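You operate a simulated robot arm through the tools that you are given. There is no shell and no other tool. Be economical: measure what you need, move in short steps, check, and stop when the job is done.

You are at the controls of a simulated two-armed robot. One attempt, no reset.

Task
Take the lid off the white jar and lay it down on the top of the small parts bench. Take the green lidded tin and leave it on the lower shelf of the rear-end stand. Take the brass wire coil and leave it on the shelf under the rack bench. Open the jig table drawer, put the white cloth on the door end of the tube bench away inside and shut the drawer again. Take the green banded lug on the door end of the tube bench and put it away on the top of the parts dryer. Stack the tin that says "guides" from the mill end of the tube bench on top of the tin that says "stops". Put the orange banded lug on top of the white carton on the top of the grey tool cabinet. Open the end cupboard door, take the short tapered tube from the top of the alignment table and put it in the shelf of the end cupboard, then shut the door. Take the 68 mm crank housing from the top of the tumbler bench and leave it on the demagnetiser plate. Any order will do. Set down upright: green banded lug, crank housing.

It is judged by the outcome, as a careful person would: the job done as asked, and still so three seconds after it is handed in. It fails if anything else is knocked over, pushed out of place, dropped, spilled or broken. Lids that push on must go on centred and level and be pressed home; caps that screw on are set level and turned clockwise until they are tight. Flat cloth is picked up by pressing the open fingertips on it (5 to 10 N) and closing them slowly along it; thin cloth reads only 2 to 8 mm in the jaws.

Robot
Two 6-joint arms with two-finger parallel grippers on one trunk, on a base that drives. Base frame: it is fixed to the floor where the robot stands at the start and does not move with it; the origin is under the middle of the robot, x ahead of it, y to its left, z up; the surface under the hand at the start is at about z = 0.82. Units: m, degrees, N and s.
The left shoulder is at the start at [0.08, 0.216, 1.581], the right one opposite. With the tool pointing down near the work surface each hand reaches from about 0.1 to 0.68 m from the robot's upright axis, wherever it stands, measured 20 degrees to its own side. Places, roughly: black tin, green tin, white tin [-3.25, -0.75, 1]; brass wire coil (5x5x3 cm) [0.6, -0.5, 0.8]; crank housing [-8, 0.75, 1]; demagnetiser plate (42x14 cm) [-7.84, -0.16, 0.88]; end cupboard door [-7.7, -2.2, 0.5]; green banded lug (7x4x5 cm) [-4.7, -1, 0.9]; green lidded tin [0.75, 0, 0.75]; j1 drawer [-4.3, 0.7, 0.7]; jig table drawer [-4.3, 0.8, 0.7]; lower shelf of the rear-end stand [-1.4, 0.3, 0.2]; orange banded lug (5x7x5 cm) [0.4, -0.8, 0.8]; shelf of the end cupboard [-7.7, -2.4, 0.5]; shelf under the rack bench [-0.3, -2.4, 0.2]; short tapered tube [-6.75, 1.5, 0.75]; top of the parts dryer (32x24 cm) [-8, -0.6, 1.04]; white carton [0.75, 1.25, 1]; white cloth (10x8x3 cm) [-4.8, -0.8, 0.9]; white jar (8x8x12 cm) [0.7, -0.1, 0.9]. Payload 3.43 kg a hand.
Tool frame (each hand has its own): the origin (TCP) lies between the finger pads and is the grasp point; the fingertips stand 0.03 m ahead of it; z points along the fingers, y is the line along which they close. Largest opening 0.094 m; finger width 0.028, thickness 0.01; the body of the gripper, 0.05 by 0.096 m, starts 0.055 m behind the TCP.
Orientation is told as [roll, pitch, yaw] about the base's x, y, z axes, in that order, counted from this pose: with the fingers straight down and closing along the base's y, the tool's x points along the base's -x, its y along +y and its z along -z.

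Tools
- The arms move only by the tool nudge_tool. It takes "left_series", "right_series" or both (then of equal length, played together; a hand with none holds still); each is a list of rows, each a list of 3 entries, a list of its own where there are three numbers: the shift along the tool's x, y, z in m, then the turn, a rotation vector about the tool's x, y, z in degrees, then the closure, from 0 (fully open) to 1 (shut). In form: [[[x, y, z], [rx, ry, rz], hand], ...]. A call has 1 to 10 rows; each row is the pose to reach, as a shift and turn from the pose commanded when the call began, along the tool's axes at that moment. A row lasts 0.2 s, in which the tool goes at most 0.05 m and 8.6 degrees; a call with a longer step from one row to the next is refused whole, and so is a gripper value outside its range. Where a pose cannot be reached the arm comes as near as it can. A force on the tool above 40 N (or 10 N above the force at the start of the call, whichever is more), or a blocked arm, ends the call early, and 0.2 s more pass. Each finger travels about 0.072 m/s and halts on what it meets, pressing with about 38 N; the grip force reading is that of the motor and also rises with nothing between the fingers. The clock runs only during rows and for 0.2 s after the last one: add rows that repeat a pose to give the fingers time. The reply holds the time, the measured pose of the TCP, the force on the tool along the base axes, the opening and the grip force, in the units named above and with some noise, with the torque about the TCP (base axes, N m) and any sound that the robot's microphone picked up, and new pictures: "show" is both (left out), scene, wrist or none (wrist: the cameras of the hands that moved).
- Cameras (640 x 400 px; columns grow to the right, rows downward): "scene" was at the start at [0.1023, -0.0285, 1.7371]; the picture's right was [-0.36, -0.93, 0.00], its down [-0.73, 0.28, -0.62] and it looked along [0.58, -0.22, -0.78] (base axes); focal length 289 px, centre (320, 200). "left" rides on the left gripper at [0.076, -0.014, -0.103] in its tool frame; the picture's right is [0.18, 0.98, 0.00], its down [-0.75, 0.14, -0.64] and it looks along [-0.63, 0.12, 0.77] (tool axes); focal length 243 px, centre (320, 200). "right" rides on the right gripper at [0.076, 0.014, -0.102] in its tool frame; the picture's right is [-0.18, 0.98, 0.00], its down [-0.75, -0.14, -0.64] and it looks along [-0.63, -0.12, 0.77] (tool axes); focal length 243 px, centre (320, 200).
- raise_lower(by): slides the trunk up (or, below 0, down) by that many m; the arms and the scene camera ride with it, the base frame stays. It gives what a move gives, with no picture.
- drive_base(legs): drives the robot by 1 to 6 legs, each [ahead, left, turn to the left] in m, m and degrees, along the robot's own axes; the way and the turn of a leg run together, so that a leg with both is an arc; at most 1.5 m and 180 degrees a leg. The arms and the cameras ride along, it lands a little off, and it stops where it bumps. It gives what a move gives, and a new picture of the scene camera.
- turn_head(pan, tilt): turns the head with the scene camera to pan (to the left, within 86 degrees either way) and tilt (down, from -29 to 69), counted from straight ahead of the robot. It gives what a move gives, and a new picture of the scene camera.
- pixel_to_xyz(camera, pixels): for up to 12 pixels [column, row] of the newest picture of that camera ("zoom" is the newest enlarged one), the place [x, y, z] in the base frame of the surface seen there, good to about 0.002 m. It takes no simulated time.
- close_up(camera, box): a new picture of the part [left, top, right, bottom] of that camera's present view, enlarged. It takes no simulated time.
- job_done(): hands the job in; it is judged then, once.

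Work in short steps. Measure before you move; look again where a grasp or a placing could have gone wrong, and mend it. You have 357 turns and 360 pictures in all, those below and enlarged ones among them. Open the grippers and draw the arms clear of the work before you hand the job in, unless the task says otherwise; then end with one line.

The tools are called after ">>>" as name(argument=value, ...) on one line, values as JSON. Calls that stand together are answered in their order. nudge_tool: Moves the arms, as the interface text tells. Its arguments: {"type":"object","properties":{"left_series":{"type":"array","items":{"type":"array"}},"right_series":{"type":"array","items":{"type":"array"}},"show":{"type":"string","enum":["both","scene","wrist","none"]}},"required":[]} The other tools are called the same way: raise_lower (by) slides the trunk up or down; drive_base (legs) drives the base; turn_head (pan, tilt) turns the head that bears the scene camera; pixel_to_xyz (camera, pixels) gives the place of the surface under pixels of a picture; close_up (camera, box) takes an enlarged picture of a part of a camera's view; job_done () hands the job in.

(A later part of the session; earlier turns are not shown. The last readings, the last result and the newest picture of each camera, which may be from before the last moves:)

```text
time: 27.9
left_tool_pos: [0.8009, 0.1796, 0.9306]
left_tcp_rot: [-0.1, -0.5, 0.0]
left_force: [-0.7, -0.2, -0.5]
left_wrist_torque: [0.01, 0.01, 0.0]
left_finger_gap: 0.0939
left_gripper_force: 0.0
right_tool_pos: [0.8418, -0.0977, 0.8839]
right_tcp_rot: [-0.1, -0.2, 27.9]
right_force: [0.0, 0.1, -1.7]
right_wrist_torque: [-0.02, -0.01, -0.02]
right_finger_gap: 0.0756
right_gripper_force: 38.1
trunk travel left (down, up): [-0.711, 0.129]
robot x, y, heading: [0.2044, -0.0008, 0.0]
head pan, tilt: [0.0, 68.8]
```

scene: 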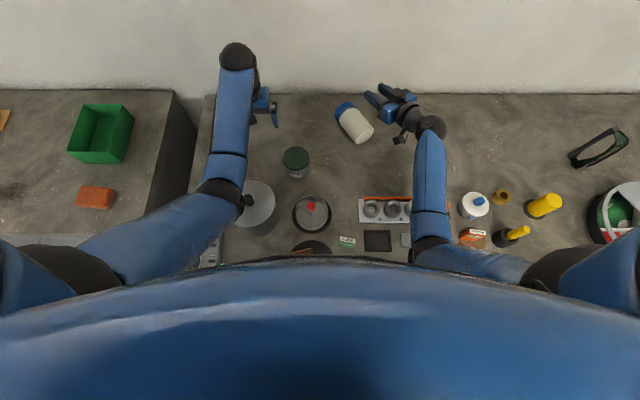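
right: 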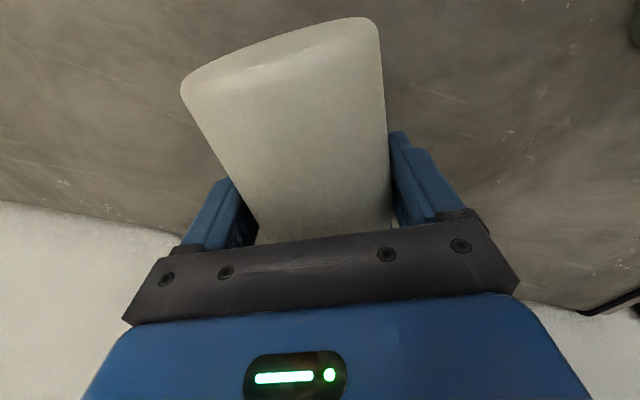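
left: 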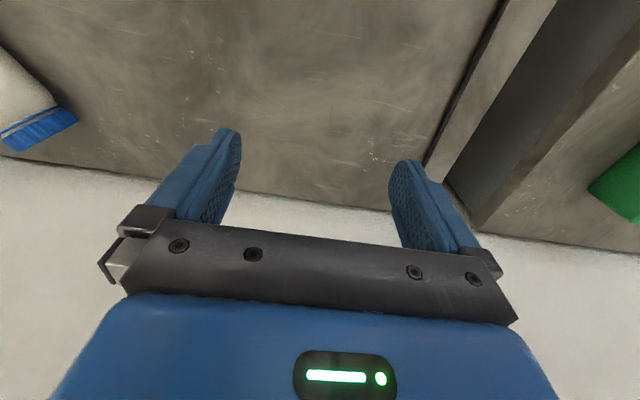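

Held firmly this time at 75.6 mm, weight ~0.2 kg. Lifting and tilting slowly in part.

>>> nudge_tool(right_series=[[[0, 0, -0.015], [0, 0, 0], 1], [[0, 0, -0.03], [0, 0, 0], 1], [[0, 0, -0.045], [0, -3, 0], 1], [[0, 0, -0.055], [0, -7, 0], 1], [[0, 0, -0.06], [0, -12, 0], 1], [[0, 0, -0.06], [0, -17, 0], 1], [[0, 0, -0.06], [0, -22, 0], 1], [[0, 0, -0.06], [0, -27, 0], 1], [[0, 0, -0.06], [0, -32, 0], 1], [[0, 0, -0.06], [0, -37, 0], 1]], show="wrist")

```text
time: 30.1
left_tool_pos: [0.801, 0.1792, 0.9306]
left_tcp_rot: [-0.1, -0.5, 0.0]
left_force: [-0.5, 0.4, 0.6]
left_wrist_torque: [0.04, 0.05, 0.01]
left_finger_gap: 0.0941
left_gripper_force: 0.0
right_tool_pos: [0.8431, -0.0971, 0.9436]
right_tcp_rot: [-0.3, -37.3, 28.2]
right_force: [-0.7, -0.5, -0.9]
right_wrist_torque: [0.02, -0.01, 0.02]
right_finger_gap: 0.0756
right_gripper_force: 38.0
trunk travel left (down, up): [-0.711, 0.129]
robot x, y, heading: [0.2064, 0.0025, 0.2]
head pan, tilt: [0.0, 68.8]
```

right: 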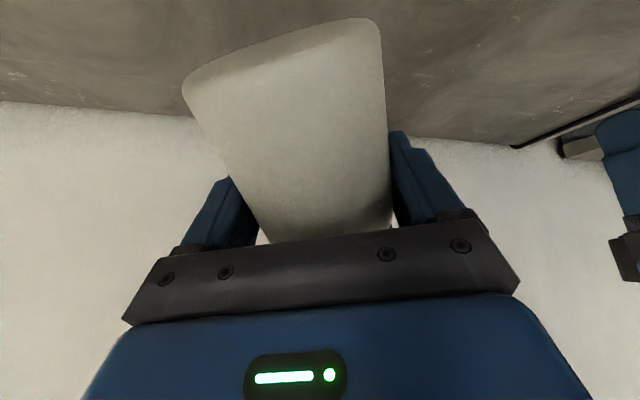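

Holding. Continuing to vertical.

>>> nudge_tool(right_series=[[[0, 0, 0], [0, -6, 0], 1], [[0, 0, 0], [0, -12, 0], 1], [[0, 0, 0], [0, -18, 0], 1], [[0, 0, 0], [0, -24, 0], 1], [[0, 0, 0], [0, -30, 0], 1], [[0, 0, 0], [0, -36, 0], 1], [[0, 0, 0], [0, -42, 0], 1], [[0, 0, 0], [0, -48, 0], 1], [[0, 0, 0], [0, -52, 0], 1]], show="both")

>>> close_up(camera="scene", box=[280, 70, 480, 195])

```text
time: 32.1
left_tool_pos: [0.8016, 0.1795, 0.9304]
left_tcp_rot: [-0.1, -0.5, -0.1]
left_force: [0.3, -0.4, 0.3]
left_wrist_torque: [0.0, -0.04, 0.02]
left_finger_gap: 0.094
left_gripper_force: 0.1
right_tool_pos: [0.8431, -0.0978, 0.9428]
right_tcp_rot: [-17.4, -89.2, 45.3]
right_force: [-0.7, -0.1, -1.5]
right_wrist_torque: [0.0, 0.02, 0.01]
right_finger_gap: 0.0753
right_gripper_force: 37.5
trunk travel left (down, up): [-0.711, 0.129]
robot x, y, heading: [0.2009, 0.0025, 0.1]
head pan, tilt: [0.0, 68.8]
```

scene: 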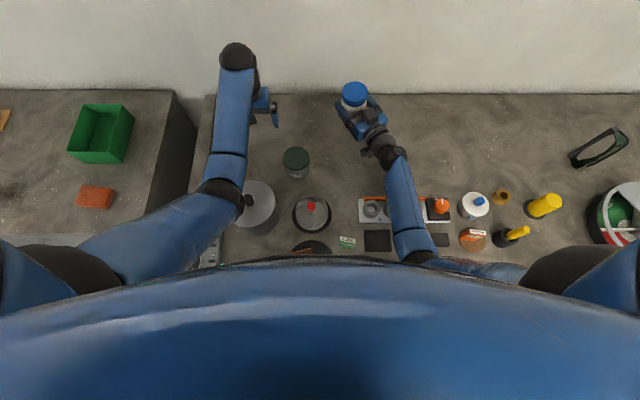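
right: 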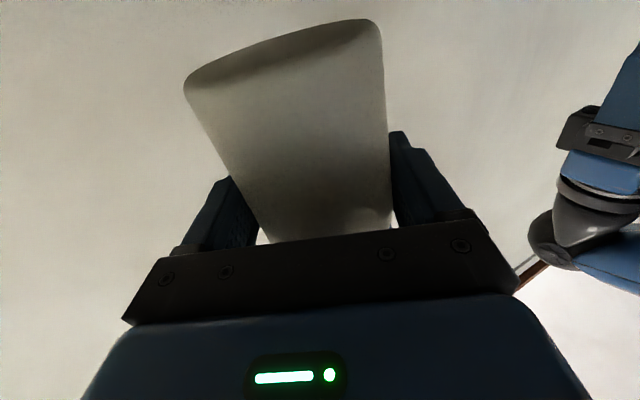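

```text
3.20 times, centred on (380, 132) of scene
```

zoom: 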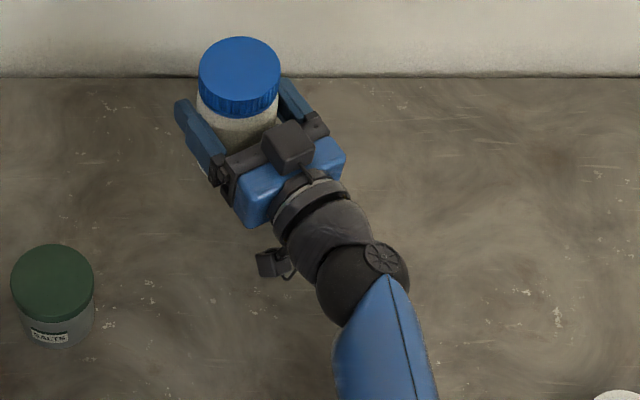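

Jar is upright in the hand. Measuring the wrist and rack positions to see how far back I can set it down.

>>> pixel_to_xyz(camera="scene", pixels=[[354, 88], [362, 201], [380, 199], [441, 204], [394, 160], [390, 151], [377, 140], [365, 155], [472, 205], [395, 180]])

```text
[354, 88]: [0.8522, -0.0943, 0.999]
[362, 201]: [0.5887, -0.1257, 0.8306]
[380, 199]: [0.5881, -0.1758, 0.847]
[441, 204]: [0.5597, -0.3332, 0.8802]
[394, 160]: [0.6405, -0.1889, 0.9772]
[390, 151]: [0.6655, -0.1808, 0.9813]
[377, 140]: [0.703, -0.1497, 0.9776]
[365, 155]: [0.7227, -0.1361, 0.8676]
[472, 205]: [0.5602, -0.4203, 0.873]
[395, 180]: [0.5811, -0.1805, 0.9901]
```

Lowering the jar to the bench here (tool x points down now), stopping on contact.

>>> nudge_tool(right_series=[[[0.02, 0, 0], [0, 0, 0], 1], [[0.04, 0, 0], [0, 0, 0], 1], [[0.05, 0, 0], [0, 0, 0], 1], [[0.055, 0, 0], [0, 0, 0], 1]], show="scene")

```text
time: 32.6
left_tool_pos: [0.8026, 0.1788, 0.9308]
left_tcp_rot: [-0.1, -0.5, 0.0]
left_force: [-0.1, 0.6, -1.0]
left_wrist_torque: [-0.02, -0.01, 0.02]
left_finger_gap: 0.0938
left_gripper_force: 0.1
right_tool_pos: [0.845, -0.0988, 0.9257]
right_tcp_rot: [-157.4, -89.5, -174.7]
right_force: [-9.5, -2.8, 20.4]
right_wrist_torque: [-1.24, 3.16, -0.12]
right_finger_gap: 0.0751
right_gripper_force: 38.2
trunk travel left (down, up): [-0.711, 0.129]
robot x, y, heading: [0.2004, 0.0012, -0.3]
head pan, tilt: [0.0, 68.8]
stopped in row 2 (right hand): the force on the tool passed its limit at 78 N (the readings are from after the stop); the commanded pose is now the measured one
```

scene: 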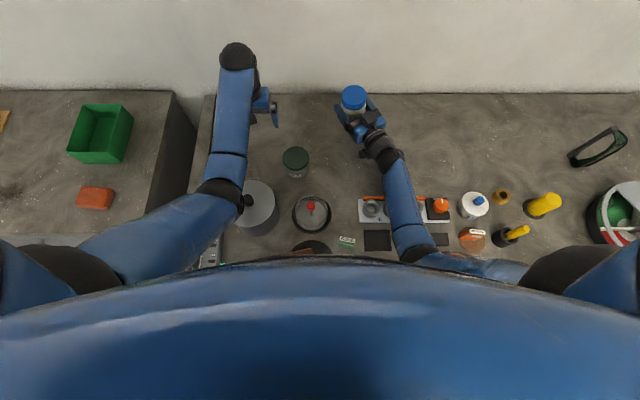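

The hand camera bracket touches the bench (so I can't set it down this way), jar base ~4 cm up. I'll lift slightly and bring the jar nearer; then unscrew the lid with the left hand while the right holds it.

>>> nudge_tool(right_series=[[[-0.015, 0, 0], [0, 0, 0], 1], [[-0.02, 0.01, -0.03], [0, 0, 0], 1], [[-0.02, 0.025, -0.06], [0, 0, 0], 1], [[-0.02, 0.038, -0.093], [0, 0, 0], 1]], show="scene")

>>> close_up(camera="scene", box=[280, 80, 440, 180])

```text
time: 33.6
left_tool_pos: [0.8016, 0.1779, 0.9301]
left_tcp_rot: [0.0, -0.4, -0.1]
left_force: [-0.1, 0.6, -0.4]
left_wrist_torque: [0.0, 0.04, 0.02]
left_finger_gap: 0.0942
left_gripper_force: 0.1
right_tool_pos: [0.7428, -0.1086, 0.9412]
right_tcp_rot: [-143.2, -89.7, 171.3]
right_force: [-0.5, 0.1, -2.0]
right_wrist_torque: [-0.02, -0.02, 0.0]
right_finger_gap: 0.0747
right_gripper_force: 38.0
trunk travel left (down, up): [-0.711, 0.129]
robot x, y, heading: [0.1988, 0.0008, -0.2]
head pan, tilt: [0.0, 68.8]
```

scene: 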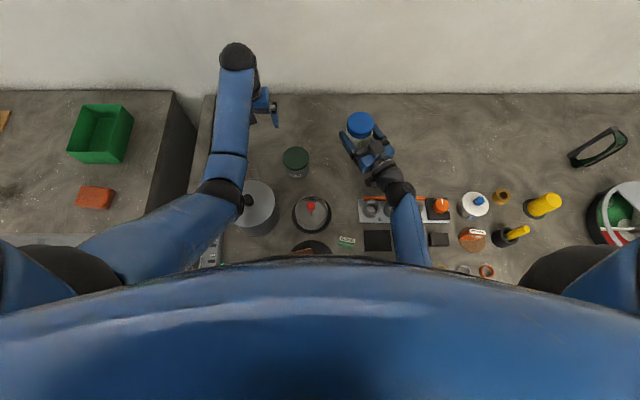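

```text
4.00 times, centred on (360, 130) of scene
```

zoom: 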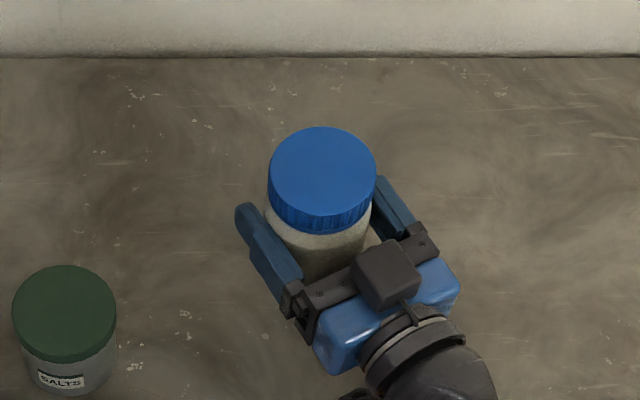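

Locating the lid top.

>>> pixel_to_xyz(camera="zoom", pixels=[[320, 172], [275, 172], [368, 172], [320, 135], [320, 205], [370, 185], [320, 225]])

```text
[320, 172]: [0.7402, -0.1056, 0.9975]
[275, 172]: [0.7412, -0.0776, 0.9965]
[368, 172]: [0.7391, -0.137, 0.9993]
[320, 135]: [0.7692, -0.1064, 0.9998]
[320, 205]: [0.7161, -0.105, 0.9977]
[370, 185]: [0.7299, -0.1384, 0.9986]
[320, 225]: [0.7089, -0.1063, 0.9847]
```

Lid centre (0.741,-0.107), top 0.998. I raise the trunk 8 cm for left-hand headroom, then bring the right hand back down.

>>> raise_lower(by=0.08)

>>> nudge_tool(left_series=[[[0.0, 0, -0.04], [0, 0, 8], 0], [[0.0, -0.03, -0.06], [0, 0, 16], 0], [[0.02, -0.06, -0.06], [0, 0, 24], 0], [[0.03, -0.1, -0.06], [0, 0, 32], 0]], right_series=[[[0.03, 0, 0], [0, 0, 0], 1], [[0.06, 0, 0], [0, 0, 0], 1], [[0.08, 0, 0], [0, 0, 0], 1], [[0.08, 0, 0], [0, 0, 0], 1]], show="both")

```text
time: 34.8
left_tool_pos: [0.8014, 0.1795, 1.0113]
left_tcp_rot: [-0.1, -0.6, 0.0]
left_force: [-0.8, 0.5, 0.1]
left_wrist_torque: [0.0, 0.0, 0.01]
left_finger_gap: 0.094
left_gripper_force: 0.0
right_tool_pos: [0.7431, -0.1082, 1.023]
right_tcp_rot: [-143.2, -89.7, 171.2]
right_force: [-1.2, -0.6, -1.6]
right_wrist_torque: [0.01, 0.01, 0.0]
right_finger_gap: 0.0745
right_gripper_force: 38.3
trunk travel left (down, up): [-0.791, 0.049]
robot x, y, heading: [0.2008, 0.0045, 0.0]
head pan, tilt: [0.0, 68.8]
```

```text
time: 35.8
left_tool_pos: [0.775, 0.0782, 1.0637]
left_tcp_rot: [0.2, -0.6, -32.2]
left_force: [-0.2, 0.5, 0.0]
left_wrist_torque: [0.0, -0.04, 0.03]
left_finger_gap: 0.0939
left_gripper_force: 0.0
left hand out of reach, approached as far as the arm can: row 3, 4
right_tool_pos: [0.7439, -0.1095, 0.94]
right_tcp_rot: [-144.9, -89.7, 172.8]
right_force: [0.0, -0.1, -0.9]
right_wrist_torque: [0.01, 0.01, 0.01]
right_finger_gap: 0.0746
right_gripper_force: 37.9
trunk travel left (down, up): [-0.791, 0.049]
robot x, y, heading: [0.2057, -0.0035, 0.0]
head pan, tilt: [0.0, 68.8]
```

scene: 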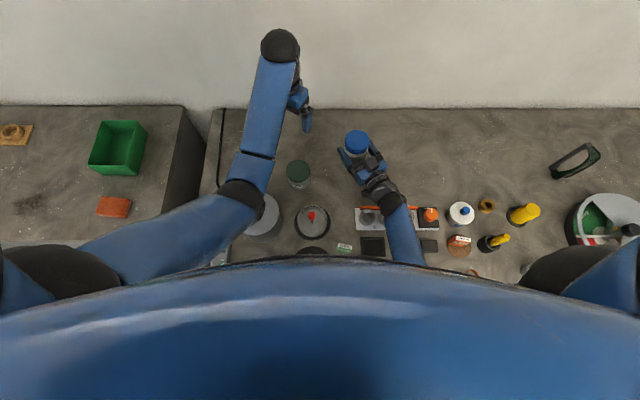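
right: 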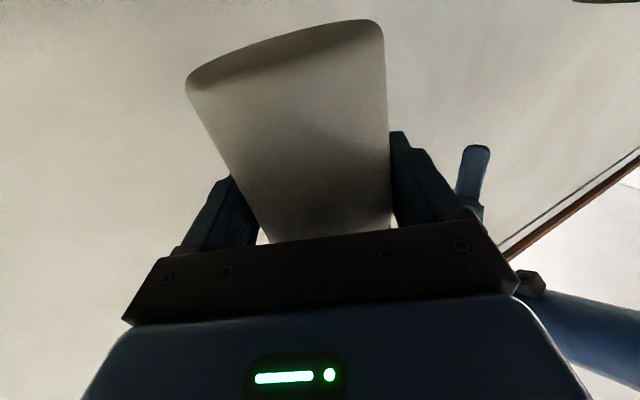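
left: 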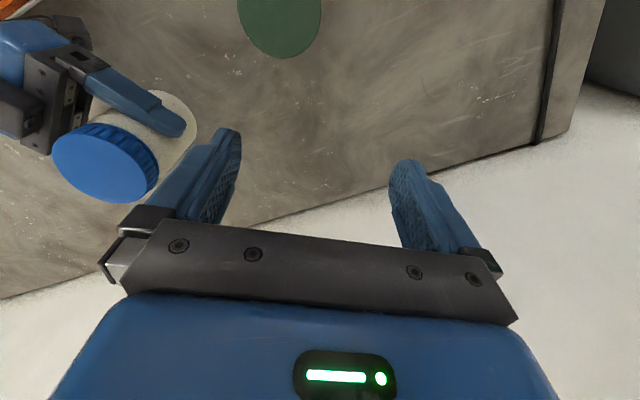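

Moving the left hand over the lid while pre-turning it clockwise.

>>> nudge_tool(left_series=[[[-0.014, -0.035, 0.0], [0, 0, 6], 0], [[-0.028, -0.07, 0.0], [0, 0, 12], 0], [[-0.042, -0.105, 0.0], [0, 0, 18], 0], [[-0.057, -0.14, 0.0], [0, 0, 24], 0], [[-0.071, -0.175, 0.0], [0, 0, 30], 0]], show="both")

```text
time: 37.0
left_tool_pos: [0.7418, -0.1076, 1.0623]
left_tcp_rot: [0.4, -0.4, -62.3]
left_force: [-0.2, 0.1, 0.0]
left_wrist_torque: [0.02, 0.0, 0.06]
left_finger_gap: 0.0943
left_gripper_force: 0.1
right_tool_pos: [0.7428, -0.1097, 0.9392]
right_tcp_rot: [-143.5, -89.7, 171.5]
right_force: [-0.6, -0.5, -2.2]
right_wrist_torque: [0.03, 0.02, 0.0]
right_finger_gap: 0.0746
right_gripper_force: 38.0
trunk travel left (down, up): [-0.791, 0.049]
robot x, y, heading: [0.2054, -0.0024, -0.2]
head pan, tilt: [0.0, 68.8]
```

scene: 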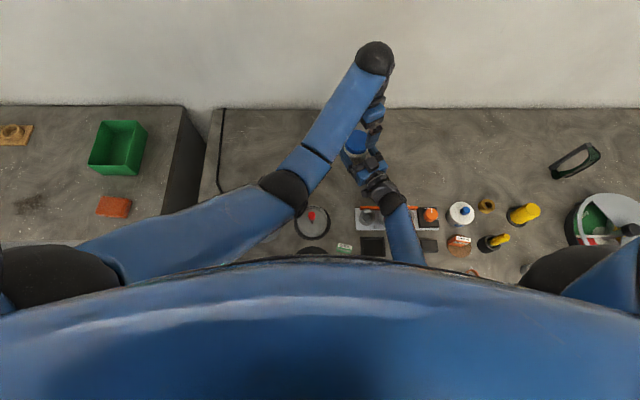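
left: 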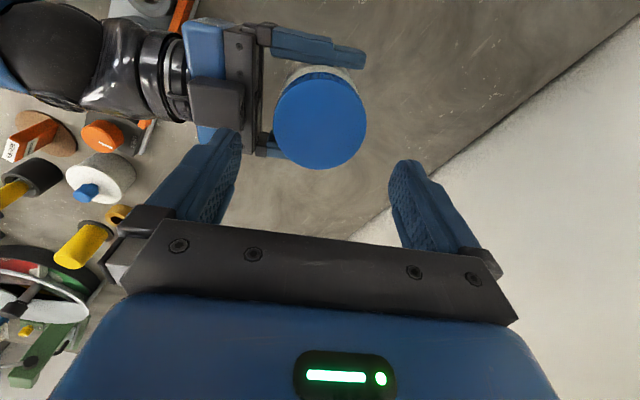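

Left finger would meet the right palm at this yaw, so I turn it back to about -20° and descend onto the lid.

>>> nudge_tool(left_series=[[[0, 0, 0.0], [0, 0, -8], 0], [[0, 0, 0.0], [0, 0, -16], 0], [[0, 0, 0.0], [0, 0, -24], 0], [[0, 0, 0.0], [0, 0, -32], 0], [[0, 0, 0.0], [0, 0, -40], 0], [[0, 0, 0.03], [0, 0, -42], 0], [[0, 0, 0.06], [0, 0, -42], 0], [[0, 0, 0.07], [0, 0, -42], 0]], show="wrist")

```text
time: 38.8
left_tool_pos: [0.7442, -0.1079, 0.992]
left_tcp_rot: [0.2, -0.6, -20.1]
left_force: [-0.7, -0.2, -0.7]
left_wrist_torque: [0.0, 0.01, 0.02]
left_finger_gap: 0.0941
left_gripper_force: 0.0
right_tool_pos: [0.7418, -0.1098, 0.9407]
right_tcp_rot: [-142.7, -89.7, 170.7]
right_force: [0.3, 0.0, -1.1]
right_wrist_torque: [-0.02, 0.0, 0.01]
right_finger_gap: 0.0743
right_gripper_force: 38.1
trunk travel left (down, up): [-0.791, 0.049]
robot x, y, heading: [0.2027, -0.0014, -0.1]
head pan, tilt: [0.0, 68.8]
```

left: 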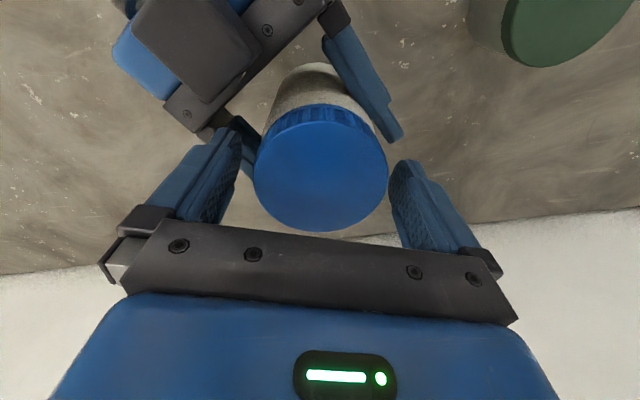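

Closing on the lid and trying a first counter-clockwise turn.

>>> nudge_tool(left_series=[[[0.003, 0, 0.0], [0, 0, 0], 1], [[0.003, 0, 0.0], [0, 0, 0], 1], [[0.003, 0, 0.0], [0, 0, 0], 1], [[0.003, 0, 0.0], [0, 0, -7], 1], [[0.003, 0, 0.0], [0, 0, -14], 1], [[0.003, 0, 0], [0, 0, -21], 1]], show="wrist")

```text
time: 40.2
left_tool_pos: [0.74, -0.1087, 0.9908]
left_tcp_rot: [-0.2, -0.5, 0.9]
left_force: [-5.5, -10.3, 5.2]
left_wrist_torque: [-0.43, 0.21, -0.01]
left_finger_gap: 0.0679
left_gripper_force: 38.1
right_tool_pos: [0.7427, -0.1095, 0.9406]
right_tcp_rot: [-129.5, -89.8, 157.6]
right_force: [6.7, 10.7, -6.7]
right_wrist_torque: [-0.12, 0.09, 0.01]
right_finger_gap: 0.0739
right_gripper_force: 38.7
trunk travel left (down, up): [-0.791, 0.049]
robot x, y, heading: [0.2035, -0.0001, 0.0]
head pan, tilt: [0.0, 68.8]
```

left: 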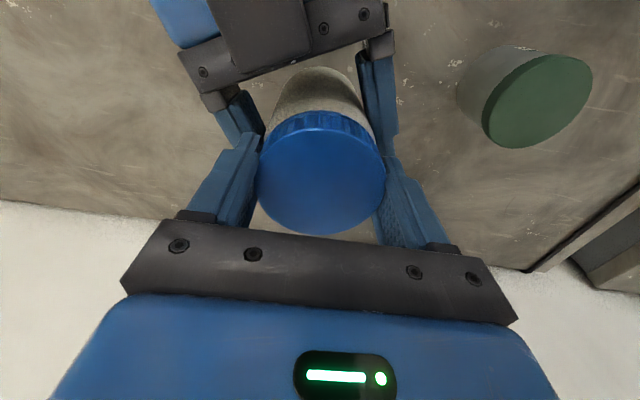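

It turns with little torque. Continuing the counter-clockwise turn.

>>> nudge_tool(left_series=[[[0, 0, 0.0], [0, 0, -8], 1], [[0, 0, 0.0], [0, 0, -16], 1], [[0, 0, 0.0], [0, 0, -24], 1], [[0, 0, 0.0], [0, 0, -32], 1], [[0, 0, 0.0], [0, 0, -40], 1], [[0, 0, 0], [0, 0, -48], 1], [[0, 0, 0], [0, 0, -56], 1], [[0, 0, 0], [0, 0, -64], 1]], show="wrist")

```text
time: 42.0
left_tool_pos: [0.7424, -0.1067, 0.9938]
left_tcp_rot: [-0.7, -0.2, 65.1]
left_force: [16.5, -10.8, 2.5]
left_wrist_torque: [-0.01, -0.28, -0.05]
left_finger_gap: 0.068
left_gripper_force: 37.7
right_tool_pos: [0.7421, -0.1084, 0.9392]
right_tcp_rot: [-142.5, -89.6, 170.5]
right_force: [-16.4, 9.5, -4.8]
right_wrist_torque: [-0.52, -0.59, 0.02]
right_finger_gap: 0.0741
right_gripper_force: 38.3
trunk travel left (down, up): [-0.791, 0.049]
robot x, y, heading: [0.2013, 0.0002, -0.2]
head pan, tilt: [0.0, 68.8]
```

left: 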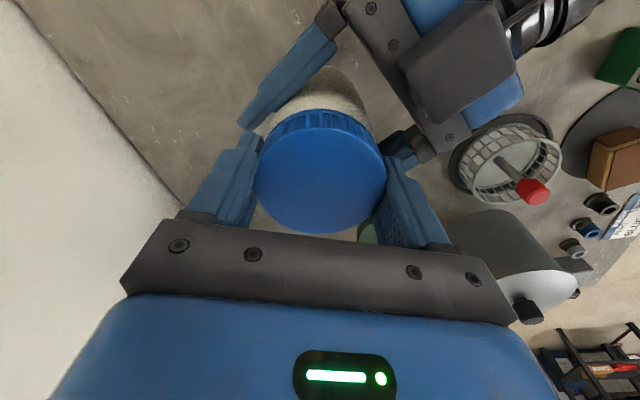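

Testing whether the lid lifts: raising 10 mm.

>>> nudge_tool(left_series=[[[0, 0, -0.005], [0, 0, 0], 1], [[0, 0, -0.01], [0, 0, 0], 1]], show="wrist")

```text
time: 42.6
left_tool_pos: [0.7423, -0.1068, 1.0001]
left_tcp_rot: [-0.5, -0.1, 64.9]
left_force: [26.0, -10.9, -26.7]
left_wrist_torque: [-0.4, -0.7, -0.34]
left_finger_gap: 0.0684
left_gripper_force: 37.6
right_tool_pos: [0.7442, -0.1069, 0.9438]
right_tcp_rot: [-164.0, -89.1, -167.6]
right_force: [-26.5, 11.5, 26.6]
right_wrist_torque: [-0.21, -0.69, 0.25]
right_finger_gap: 0.0744
right_gripper_force: 37.9
trunk travel left (down, up): [-0.791, 0.049]
robot x, y, heading: [0.2058, -0.0006, -0.2]
head pan, tilt: [0.0, 68.8]
```

left: 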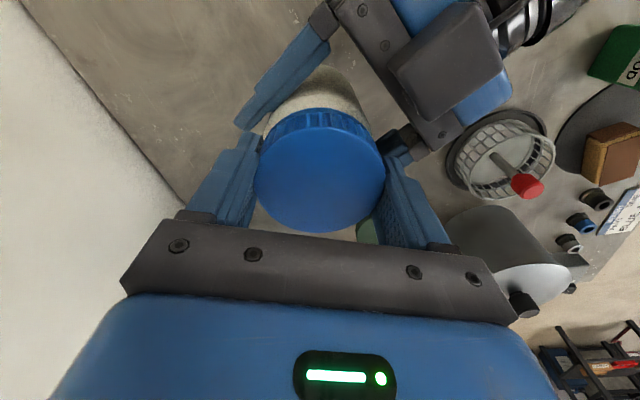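

Still threaded. Easing down, opening, turning back for another bite.

>>> nudge_tool(left_series=[[[0, 0, 0.006], [0, 0, 0], 0], [[0, 0, 0.006], [0, 0, 0], 0], [[0, 0, 0.006], [0, 0, 8.5], 0], [[0, 0, 0.006], [0, 0, 17], 0], [[0, 0, 0.006], [0, 0, 25.5], 0], [[0, 0, 0.006], [0, 0, 34], 0], [[0, 0, 0.006], [0, 0, 42.5], 0], [[0, 0, 0.006], [0, 0, 51], 0], [[0, 0, 0.006], [0, 0, 59.5], 0], [[0, 0, 0.006], [0, 0, 68], 0]], show="none")

>>> nudge_tool(left_series=[[[0, 0, 0], [0, 0, 8.5], 0], [[0, 0, 0], [0, 0, 17], 0], [[0, 0, 0], [0, 0, 17], 1], [[0, 0, 0], [0, 0, 17], 1], [[0, 0, 0], [0, 0, 17], 1], [[0, 0, 0], [0, 0, 8.5], 1], [[0, 0, 0], [0, 0, 0], 1], [[0, 0, 0], [0, 0, -8.5], 1], [[0, 0, 0], [0, 0, -17], 1], [[0, 0, 0], [0, 0, -25.5], 1]], show="wrist")

>>> nudge_tool(left_series=[[[0, 0, 0], [0, 0, -8.5], 1], [[0, 0, 0], [0, 0, -17], 1], [[0, 0, 0], [0, 0, -25.5], 1], [[0, 0, 0], [0, 0, -34], 1], [[0, 0, 0], [0, 0, -42.5], 1]], show="wrist")

```text
time: 44.8
left_tool_pos: [0.7419, -0.1079, 0.9957]
left_tcp_rot: [-0.1, -0.6, -3.4]
left_force: [-0.5, -0.1, 0.5]
left_wrist_torque: [0.01, 0.0, 0.0]
left_finger_gap: 0.0941
left_gripper_force: 0.0
right_tool_pos: [0.7431, -0.1096, 0.9402]
right_tcp_rot: [-143.0, -89.7, 171.2]
right_force: [0.5, 1.6, -1.1]
right_wrist_torque: [0.02, 0.02, 0.0]
right_finger_gap: 0.0742
right_gripper_force: 38.2
trunk travel left (down, up): [-0.791, 0.049]
robot x, y, heading: [0.2044, 0.002, -0.2]
head pan, tilt: [0.0, 68.8]
```

```text
time: 47.0
left_tool_pos: [0.7411, -0.1078, 0.9965]
left_tcp_rot: [-0.5, -0.4, 22.4]
left_force: [-3.5, -6.4, 4.7]
left_wrist_torque: [-0.39, 0.11, -0.07]
left_finger_gap: 0.067
left_gripper_force: 38.0
right_tool_pos: [0.7426, -0.1092, 0.9407]
right_tcp_rot: [-134.1, -89.7, 162.0]
right_force: [5.0, 6.7, -6.6]
right_wrist_torque: [-0.03, 0.09, 0.07]
right_finger_gap: 0.074
right_gripper_force: 37.8
trunk travel left (down, up): [-0.791, 0.049]
robot x, y, heading: [0.2026, 0.0013, -0.1]
head pan, tilt: [0.0, 68.8]
```

left: 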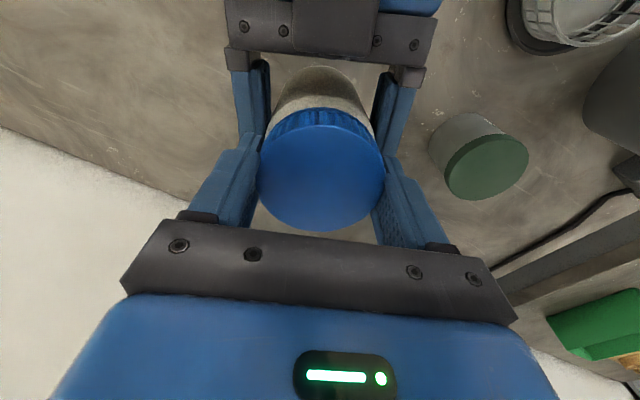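

```text
time: 48.2
left_tool_pos: [0.7405, -0.109, 0.9964]
left_tcp_rot: [-0.7, -0.2, 65.0]
left_force: [2.3, -9.7, 5.8]
left_wrist_torque: [-0.37, -0.16, 0.01]
left_finger_gap: 0.067
left_gripper_force: 38.0
right_tool_pos: [0.7412, -0.1084, 0.9403]
right_tcp_rot: [-134.2, -89.7, 162.3]
right_force: [-3.8, 9.3, -7.0]
right_wrist_torque: [-0.16, -0.04, 0.0]
right_finger_gap: 0.0737
right_gripper_force: 37.9
trunk travel left (down, up): [-0.791, 0.049]
robot x, y, heading: [0.2019, 0.0023, 0.1]
head pan, tilt: [0.0, 68.8]
```

left: 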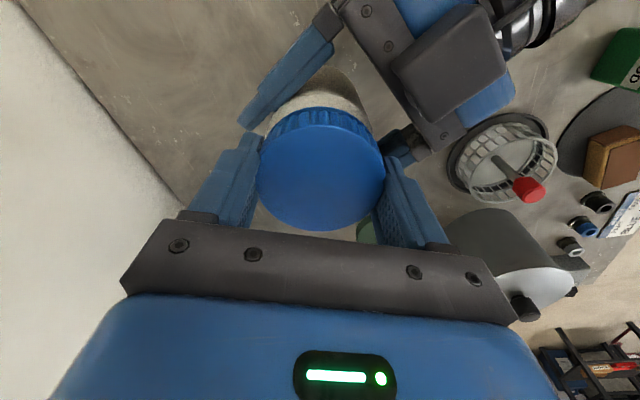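

~170° turned. Testing the lift again.

>>> nudge_tool(left_series=[[[0, 0, -0.004], [0, 0, 0], 1], [[0, 0, -0.008], [0, 0, 0], 1], [[0, 0, -0.014], [0, 0, 0], 1]], show="wrist")

```text
time: 49.0
left_tool_pos: [0.7408, -0.1076, 1.0034]
left_tcp_rot: [-0.4, -0.3, 65.0]
left_force: [3.1, 0.3, -3.8]
left_wrist_torque: [-0.04, -0.14, 0.03]
left_finger_gap: 0.0668
left_gripper_force: 38.1
right_tool_pos: [0.7439, -0.1067, 0.944]
right_tcp_rot: [-163.7, -89.0, -167.8]
right_force: [-2.5, 0.4, 3.0]
right_wrist_torque: [-0.03, -0.01, -0.03]
right_finger_gap: 0.0738
right_gripper_force: 37.8
trunk travel left (down, up): [-0.791, 0.049]
robot x, y, heading: [0.2007, -0.002, -0.0]
head pan, tilt: [0.0, 68.8]
stopped in row 3 (left hand): the force on the tool passed its limit at 42 N (the readings are from after the stop); the commanded pose is now the measured one
```

left: 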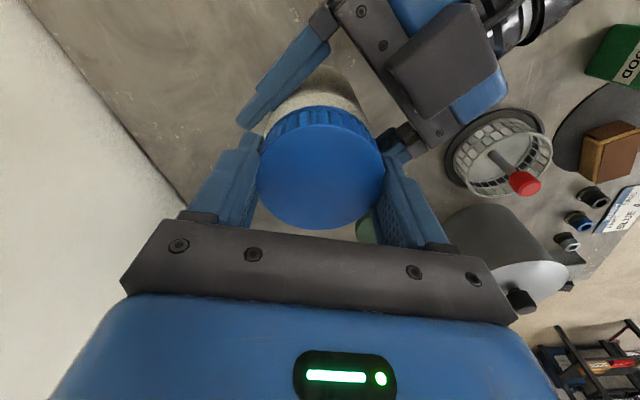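

Still threaded; doing another larger bite.

>>> nudge_tool(left_series=[[[0, 0, 0], [0, 0, -8.5], 1], [[0, 0, 0], [0, 0, -17], 1], [[0, 0, 0], [0, 0, -17], 0], [[0, 0, 0], [0, 0, -17], 0], [[0, 0, 0], [0, 0, -8.5], 0], [[0, 0, 0], [0, 0, 0], 0], [[0, 0, 0], [0, 0, 8.5], 0], [[0, 0, 0], [0, 0, 17], 0], [[0, 0, 0], [0, 0, 25.5], 0], [[0, 0, 0], [0, 0, 34], 0]], show="none")

>>> nudge_tool(left_series=[[[0, 0, 0], [0, 0, 8.5], 0], [[0, 0, 0], [0, 0, 17], 0], [[0, 0, 0], [0, 0, 25.5], 0], [[0, 0, 0], [0, 0, 34], 0], [[0, 0, 0], [0, 0, 42.5], 0], [[0, 0, 0], [0, 0, 51], 0], [[0, 0, 0], [0, 0, 59], 0], [[0, 0, 0], [0, 0, 59], 1], [[0, 0, 0], [0, 0, 59], 1], [[0, 0, 0], [0, 0, 59], 1]], show="none")

>>> nudge_tool(left_series=[[[0, 0, 0], [0, 0, -8.5], 1], [[0, 0, 0], [0, 0, -17], 1], [[0, 0, 0], [0, 0, -25.5], 1], [[0, 0, 0], [0, 0, -34], 1], [[0, 0, 0], [0, 0, -42.5], 1], [[0, 0, 0], [0, 0, -51], 1], [[0, 0, 0], [0, 0, -59.5], 1], [[0, 0, 0], [0, 0, -68], 1], [[0, 0, 0], [0, 0, -76.5], 1], [[0, 0, 0], [0, 0, -85], 1]], show="wrist")

```text
time: 51.2
left_tool_pos: [0.7397, -0.1065, 1.0041]
left_tcp_rot: [-0.3, -0.6, 30.7]
left_force: [-0.2, -0.2, -0.7]
left_wrist_torque: [-0.01, -0.03, 0.02]
left_finger_gap: 0.0939
left_gripper_force: 0.2
right_tool_pos: [0.7443, -0.1073, 0.9459]
right_tcp_rot: [-161.7, -88.9, -170.1]
right_force: [0.7, -0.5, -1.1]
right_wrist_torque: [0.05, 0.03, 0.02]
right_finger_gap: 0.0737
right_gripper_force: 37.8
trunk travel left (down, up): [-0.791, 0.049]
robot x, y, heading: [0.2023, -0.0011, -0.2]
head pan, tilt: [0.0, 68.8]
```

```text
time: 53.4
left_tool_pos: [0.7401, -0.1078, 1.006]
left_tcp_rot: [0.2, -0.5, -28.1]
left_force: [-1.2, 0.5, 0.2]
left_wrist_torque: [0.04, 0.0, 0.03]
left_finger_gap: 0.0672
left_gripper_force: 37.1
right_tool_pos: [0.7438, -0.1068, 0.9466]
right_tcp_rot: [-161.6, -89.0, -169.9]
right_force: [0.5, -0.3, -1.8]
right_wrist_torque: [0.0, 0.07, 0.0]
right_finger_gap: 0.0739
right_gripper_force: 38.2
trunk travel left (down, up): [-0.791, 0.049]
robot x, y, heading: [0.2014, -0.0004, -0.1]
head pan, tilt: [0.0, 68.8]
```

```text
time: 55.6
left_tool_pos: [0.7408, -0.1071, 1.0043]
left_tcp_rot: [-0.5, -0.3, 57.0]
left_force: [-0.6, -3.4, 0.8]
left_wrist_torque: [-0.13, 0.0, -0.09]
left_finger_gap: 0.067
left_gripper_force: 38.1
right_tool_pos: [0.7444, -0.1056, 0.945]
right_tcp_rot: [-161.0, -88.9, -170.6]
right_force: [0.2, 4.8, -2.3]
right_wrist_torque: [-0.14, 0.05, 0.08]
right_finger_gap: 0.0738
right_gripper_force: 38.7
trunk travel left (down, up): [-0.791, 0.049]
robot x, y, heading: [0.2034, -0.0003, -0.2]
head pan, tilt: [0.0, 68.8]
```

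left: 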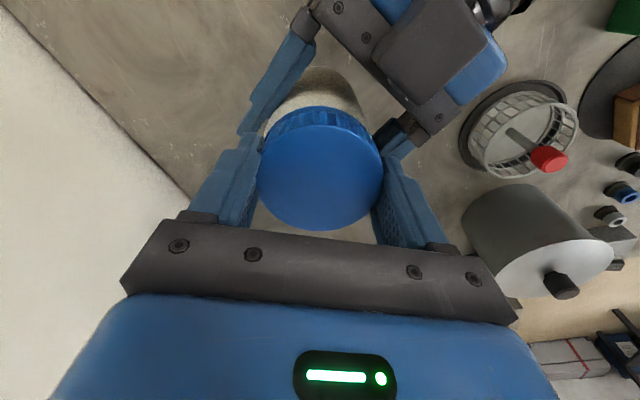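

Checking whether the lid has risen relative to the right hand.

>>> pixel_to_xyz(camera="left", pixels=[[320, 150], [320, 170], [320, 200], [320, 120], [340, 90]])

>>> nudge_tool(left_series=[[[0, 0, -0.004], [0, 0, -8], 1], [[0, 0, -0.008], [0, 0, -16], 1], [[0, 0, -0.012], [0, 0, -16], 1]], show="none")

```text
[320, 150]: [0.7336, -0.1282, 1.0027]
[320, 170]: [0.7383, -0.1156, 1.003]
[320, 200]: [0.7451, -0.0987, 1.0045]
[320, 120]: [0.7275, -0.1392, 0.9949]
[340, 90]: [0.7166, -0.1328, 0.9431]
```

```text
time: 56.4
left_tool_pos: [0.7413, -0.1069, 1.0169]
left_tcp_rot: [-0.4, -0.1, 73.1]
left_force: [2.7, -5.1, -4.7]
left_wrist_torque: [0.02, -0.02, 0.04]
left_finger_gap: 0.067
left_gripper_force: 37.9
right_tool_pos: [0.7447, -0.107, 0.9468]
right_tcp_rot: [-161.6, -88.9, -170.1]
right_force: [-1.4, 5.1, 3.3]
right_wrist_torque: [-0.34, -0.18, -0.08]
right_finger_gap: 0.0737
right_gripper_force: 38.5
trunk travel left (down, up): [-0.791, 0.049]
robot x, y, heading: [0.2041, 0.0016, -0.0]
head pan, tilt: [0.0, 68.8]
```

Lift met only ~5 N; raising further and looking.

>>> nudge_tool(left_series=[[[0, 0, -0.01], [0, 0, 0], 1], [[0, 0, -0.02], [0, 0, 0], 1], [[0, 0, -0.03], [0, 0, 0], 1]], show="both")

```text
time: 57.2
left_tool_pos: [0.74, -0.1061, 1.0466]
left_tcp_rot: [-0.5, 0.0, 73.0]
left_force: [0.6, 0.2, -0.2]
left_wrist_torque: [-0.01, -0.02, 0.02]
left_finger_gap: 0.0666
left_gripper_force: 38.0
right_tool_pos: [0.7444, -0.1074, 0.9457]
right_tcp_rot: [-162.1, -89.0, -169.5]
right_force: [-1.0, -0.4, -1.9]
right_wrist_torque: [0.03, 0.0, -0.03]
right_finger_gap: 0.0737
right_gripper_force: 38.6
trunk travel left (down, up): [-0.791, 0.049]
robot x, y, heading: [0.2048, 0.0006, -0.2]
head pan, tilt: [0.0, 68.8]
```

scene: 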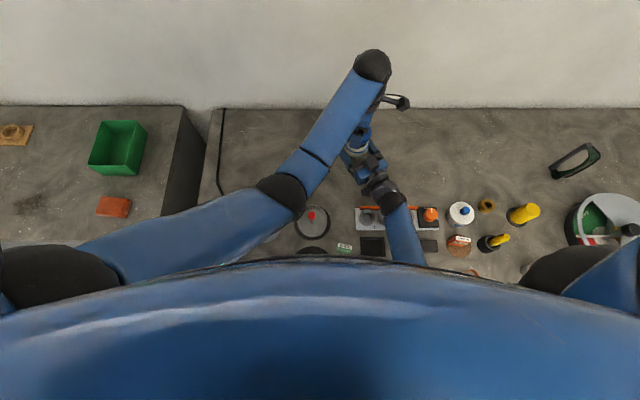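
left: 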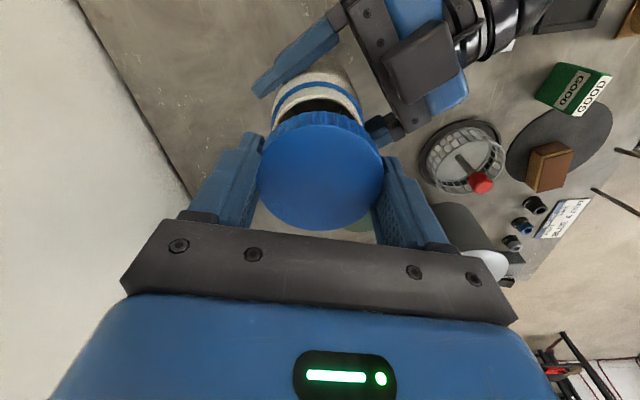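

The lid is off. Carrying it to the empty spot at about (0.83, 0.13).

>>> nudge_tool(left_series=[[[-0.042, -0.003, 0], [0, 0, 6], 1], [[-0.084, -0.006, 0], [0, 0, 12], 1], [[-0.126, -0.009, 0.0], [0, 0, 18], 1], [[-0.168, -0.012, 0.0], [0, 0, 24], 1], [[-0.21, -0.015, 0.02], [0, 0, 30], 1], [[-0.252, -0.017, 0.04], [0, 0, 36], 1], [[-0.252, -0.017, 0.085], [0, 0, 42], 1], [[-0.252, -0.017, 0.13], [0, 0, 48], 1], [[-0.252, -0.017, 0.165], [0, 0, 54], 1]], show="both")

```text
time: 59.2
left_tool_pos: [0.8306, 0.127, 0.8825]
left_tcp_rot: [-0.3, -0.6, 18.9]
left_force: [-1.6, 0.9, -0.2]
left_wrist_torque: [0.02, -0.02, 0.03]
left_finger_gap: 0.0672
left_gripper_force: 38.3
right_tool_pos: [0.7439, -0.1077, 0.9449]
right_tcp_rot: [-162.1, -89.0, -169.6]
right_force: [-1.2, -0.1, -1.8]
right_wrist_torque: [0.04, 0.0, -0.01]
right_finger_gap: 0.0737
right_gripper_force: 37.6
trunk travel left (down, up): [-0.791, 0.049]
robot x, y, heading: [0.2034, -0.0007, 0.2]
head pan, tilt: [0.0, 68.8]
```

scene: 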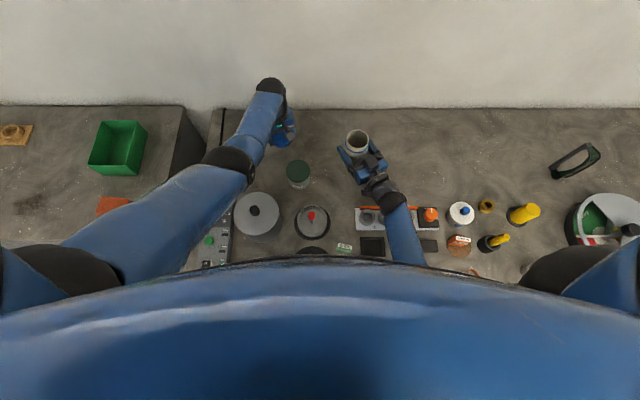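
left: 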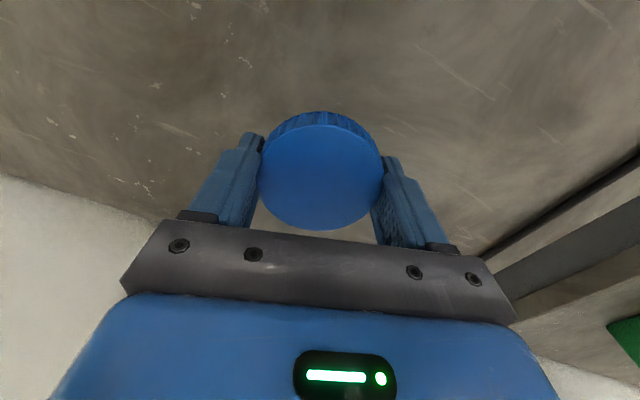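

Lowering to just above the bench, releasing and rising.

>>> nudge_tool(left_series=[[[0, 0, 0.018], [0, 0, 0], 1], [[0, 0, 0.029], [0, 0, 0], 1], [[0, 0, 0.03], [0, 0, 0], 0.6], [[0, 0, 0.03], [0, 0, 0], 0], [[0, 0, 0.03], [0, 0, 0], 0], [[0, 0, 0.0], [0, 0, 0], 0], [[0, 0, -0.045], [0, 0, 0], 0], [[0, 0, -0.09], [0, 0, 0], 0], [[0, 0, -0.12], [0, 0, 0], 0]], show="both")

```text
time: 61.2
left_tool_pos: [0.8297, 0.1279, 1.0026]
left_tcp_rot: [-0.2, -0.5, 19.0]
left_force: [1.2, -0.1, 0.2]
left_wrist_torque: [0.0, 0.02, 0.03]
left_finger_gap: 0.094
left_gripper_force: 0.0
left hand out of reach, approached as far as the arm can: row 2, 3, 4, 5
right_tool_pos: [0.7435, -0.1069, 0.9453]
right_tcp_rot: [-161.9, -89.0, -169.8]
right_force: [-0.3, 0.0, -1.3]
right_wrist_torque: [0.02, 0.05, -0.01]
right_finger_gap: 0.0734
right_gripper_force: 38.0
trunk travel left (down, up): [-0.791, 0.049]
robot x, y, heading: [0.2015, -0.0043, -0.1]
head pan, tilt: [0.0, 68.8]
```

scene: 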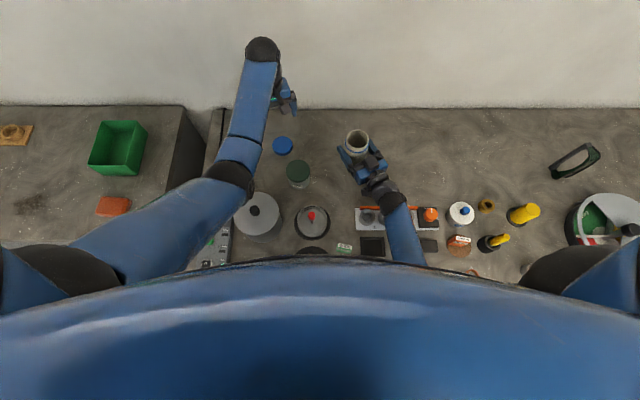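
left: 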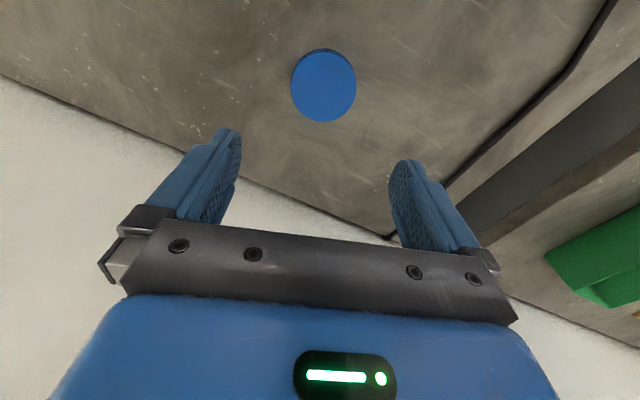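

Lid is lying on the bench. Now looking at the open jar to plan taking it from above with the left hand.

>>> close_up(camera="scene", box=[310, 110, 410, 172])

>>> pixel_to_xyz(camera="zoom", pixels=[[300, 125], [230, 150], [365, 150], [300, 222], [300, 240], [300, 260], [240, 250], [360, 250]])

```text
6.40 times, centred on (360, 141) of scene
```

zoom: 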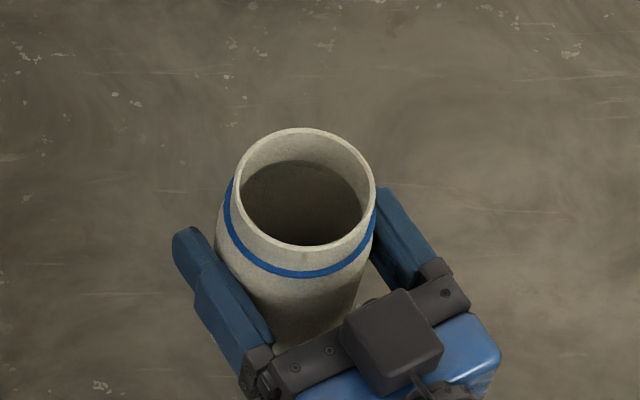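

```text
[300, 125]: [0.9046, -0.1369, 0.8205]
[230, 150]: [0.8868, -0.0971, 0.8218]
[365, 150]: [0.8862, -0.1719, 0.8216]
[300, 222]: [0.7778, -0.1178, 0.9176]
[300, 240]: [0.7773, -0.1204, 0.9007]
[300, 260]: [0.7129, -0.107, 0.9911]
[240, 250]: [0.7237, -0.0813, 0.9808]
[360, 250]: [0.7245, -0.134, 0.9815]
```

Moving the left hand back over the jar neck.

>>> nudge_tool(left_series=[[[0, 0, -0.045], [0, 0, 0], 0], [[0.027, -0.032, -0.055], [0, 0, 0], 0], [[0.054, -0.064, -0.055], [0, 0, 0], 0], [[0.08, -0.096, -0.055], [0, 0, 0], 0], [[0.107, -0.128, -0.055], [0, 0, 0], 0], [[0.134, -0.16, -0.055], [0, 0, 0], 0], [[0.161, -0.193, -0.055], [0, 0, 0], 0]], show="wrist")

```text
time: 62.8
left_tool_pos: [0.7412, -0.1048, 1.0558]
left_tcp_rot: [-0.2, -0.4, 19.1]
left_force: [0.2, -0.7, 0.4]
left_wrist_torque: [0.02, 0.0, 0.01]
left_finger_gap: 0.0939
left_gripper_force: 0.0
right_tool_pos: [0.7445, -0.1074, 0.945]
right_tcp_rot: [-162.4, -88.9, -169.1]
right_force: [-0.2, -0.1, -2.1]
right_wrist_torque: [-0.01, -0.01, 0.0]
right_finger_gap: 0.0738
right_gripper_force: 38.1
trunk travel left (down, up): [-0.791, 0.049]
robot x, y, heading: [0.2016, 0.0018, 0.2]
head pan, tilt: [0.0, 68.8]
```

left: 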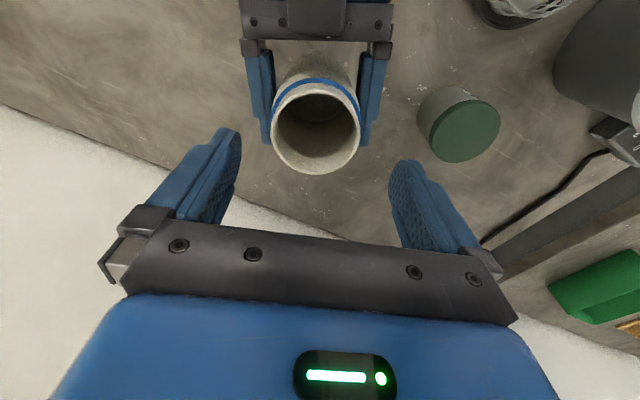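

Descending to z≈0.995 and gripping the neck.

>>> nudge_tool(left_series=[[[0, -0.002, 0.03], [0, 0, 0], 0], [[0, -0.002, 0.055], [0, 0, 0], 0], [[0, -0.002, 0.06], [0, 0, 0], 0], [[0, -0.002, 0.06], [0, 0, 0], 1], [[0, -0.002, 0.06], [0, 0, 0], 1], [[0, -0.002, 0.06], [0, 0, 0], 1], [[0, -0.002, 0.06], [0, 0, 0], 1]], show="wrist")

```text
time: 64.4
left_tool_pos: [0.742, -0.1067, 0.9965]
left_tcp_rot: [-0.3, -0.6, 18.9]
left_force: [9.9, -17.2, -6.1]
left_wrist_torque: [-0.5, -0.4, 0.07]
left_finger_gap: 0.0691
left_gripper_force: 37.9
right_tool_pos: [0.7433, -0.1063, 0.9453]
right_tcp_rot: [-160.4, -88.8, -171.1]
right_force: [-10.4, 17.0, 6.5]
right_wrist_torque: [-0.39, -0.14, -0.06]
right_finger_gap: 0.0737
right_gripper_force: 37.9
trunk travel left (down, up): [-0.791, 0.049]
robot x, y, heading: [0.2002, 0.0032, -0.1]
head pan, tilt: [0.0, 68.8]
```

left: 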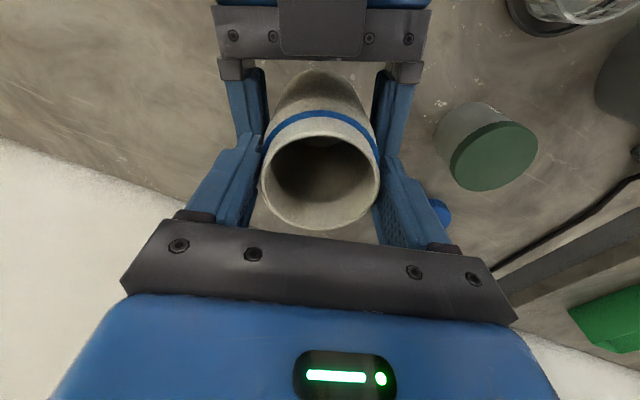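

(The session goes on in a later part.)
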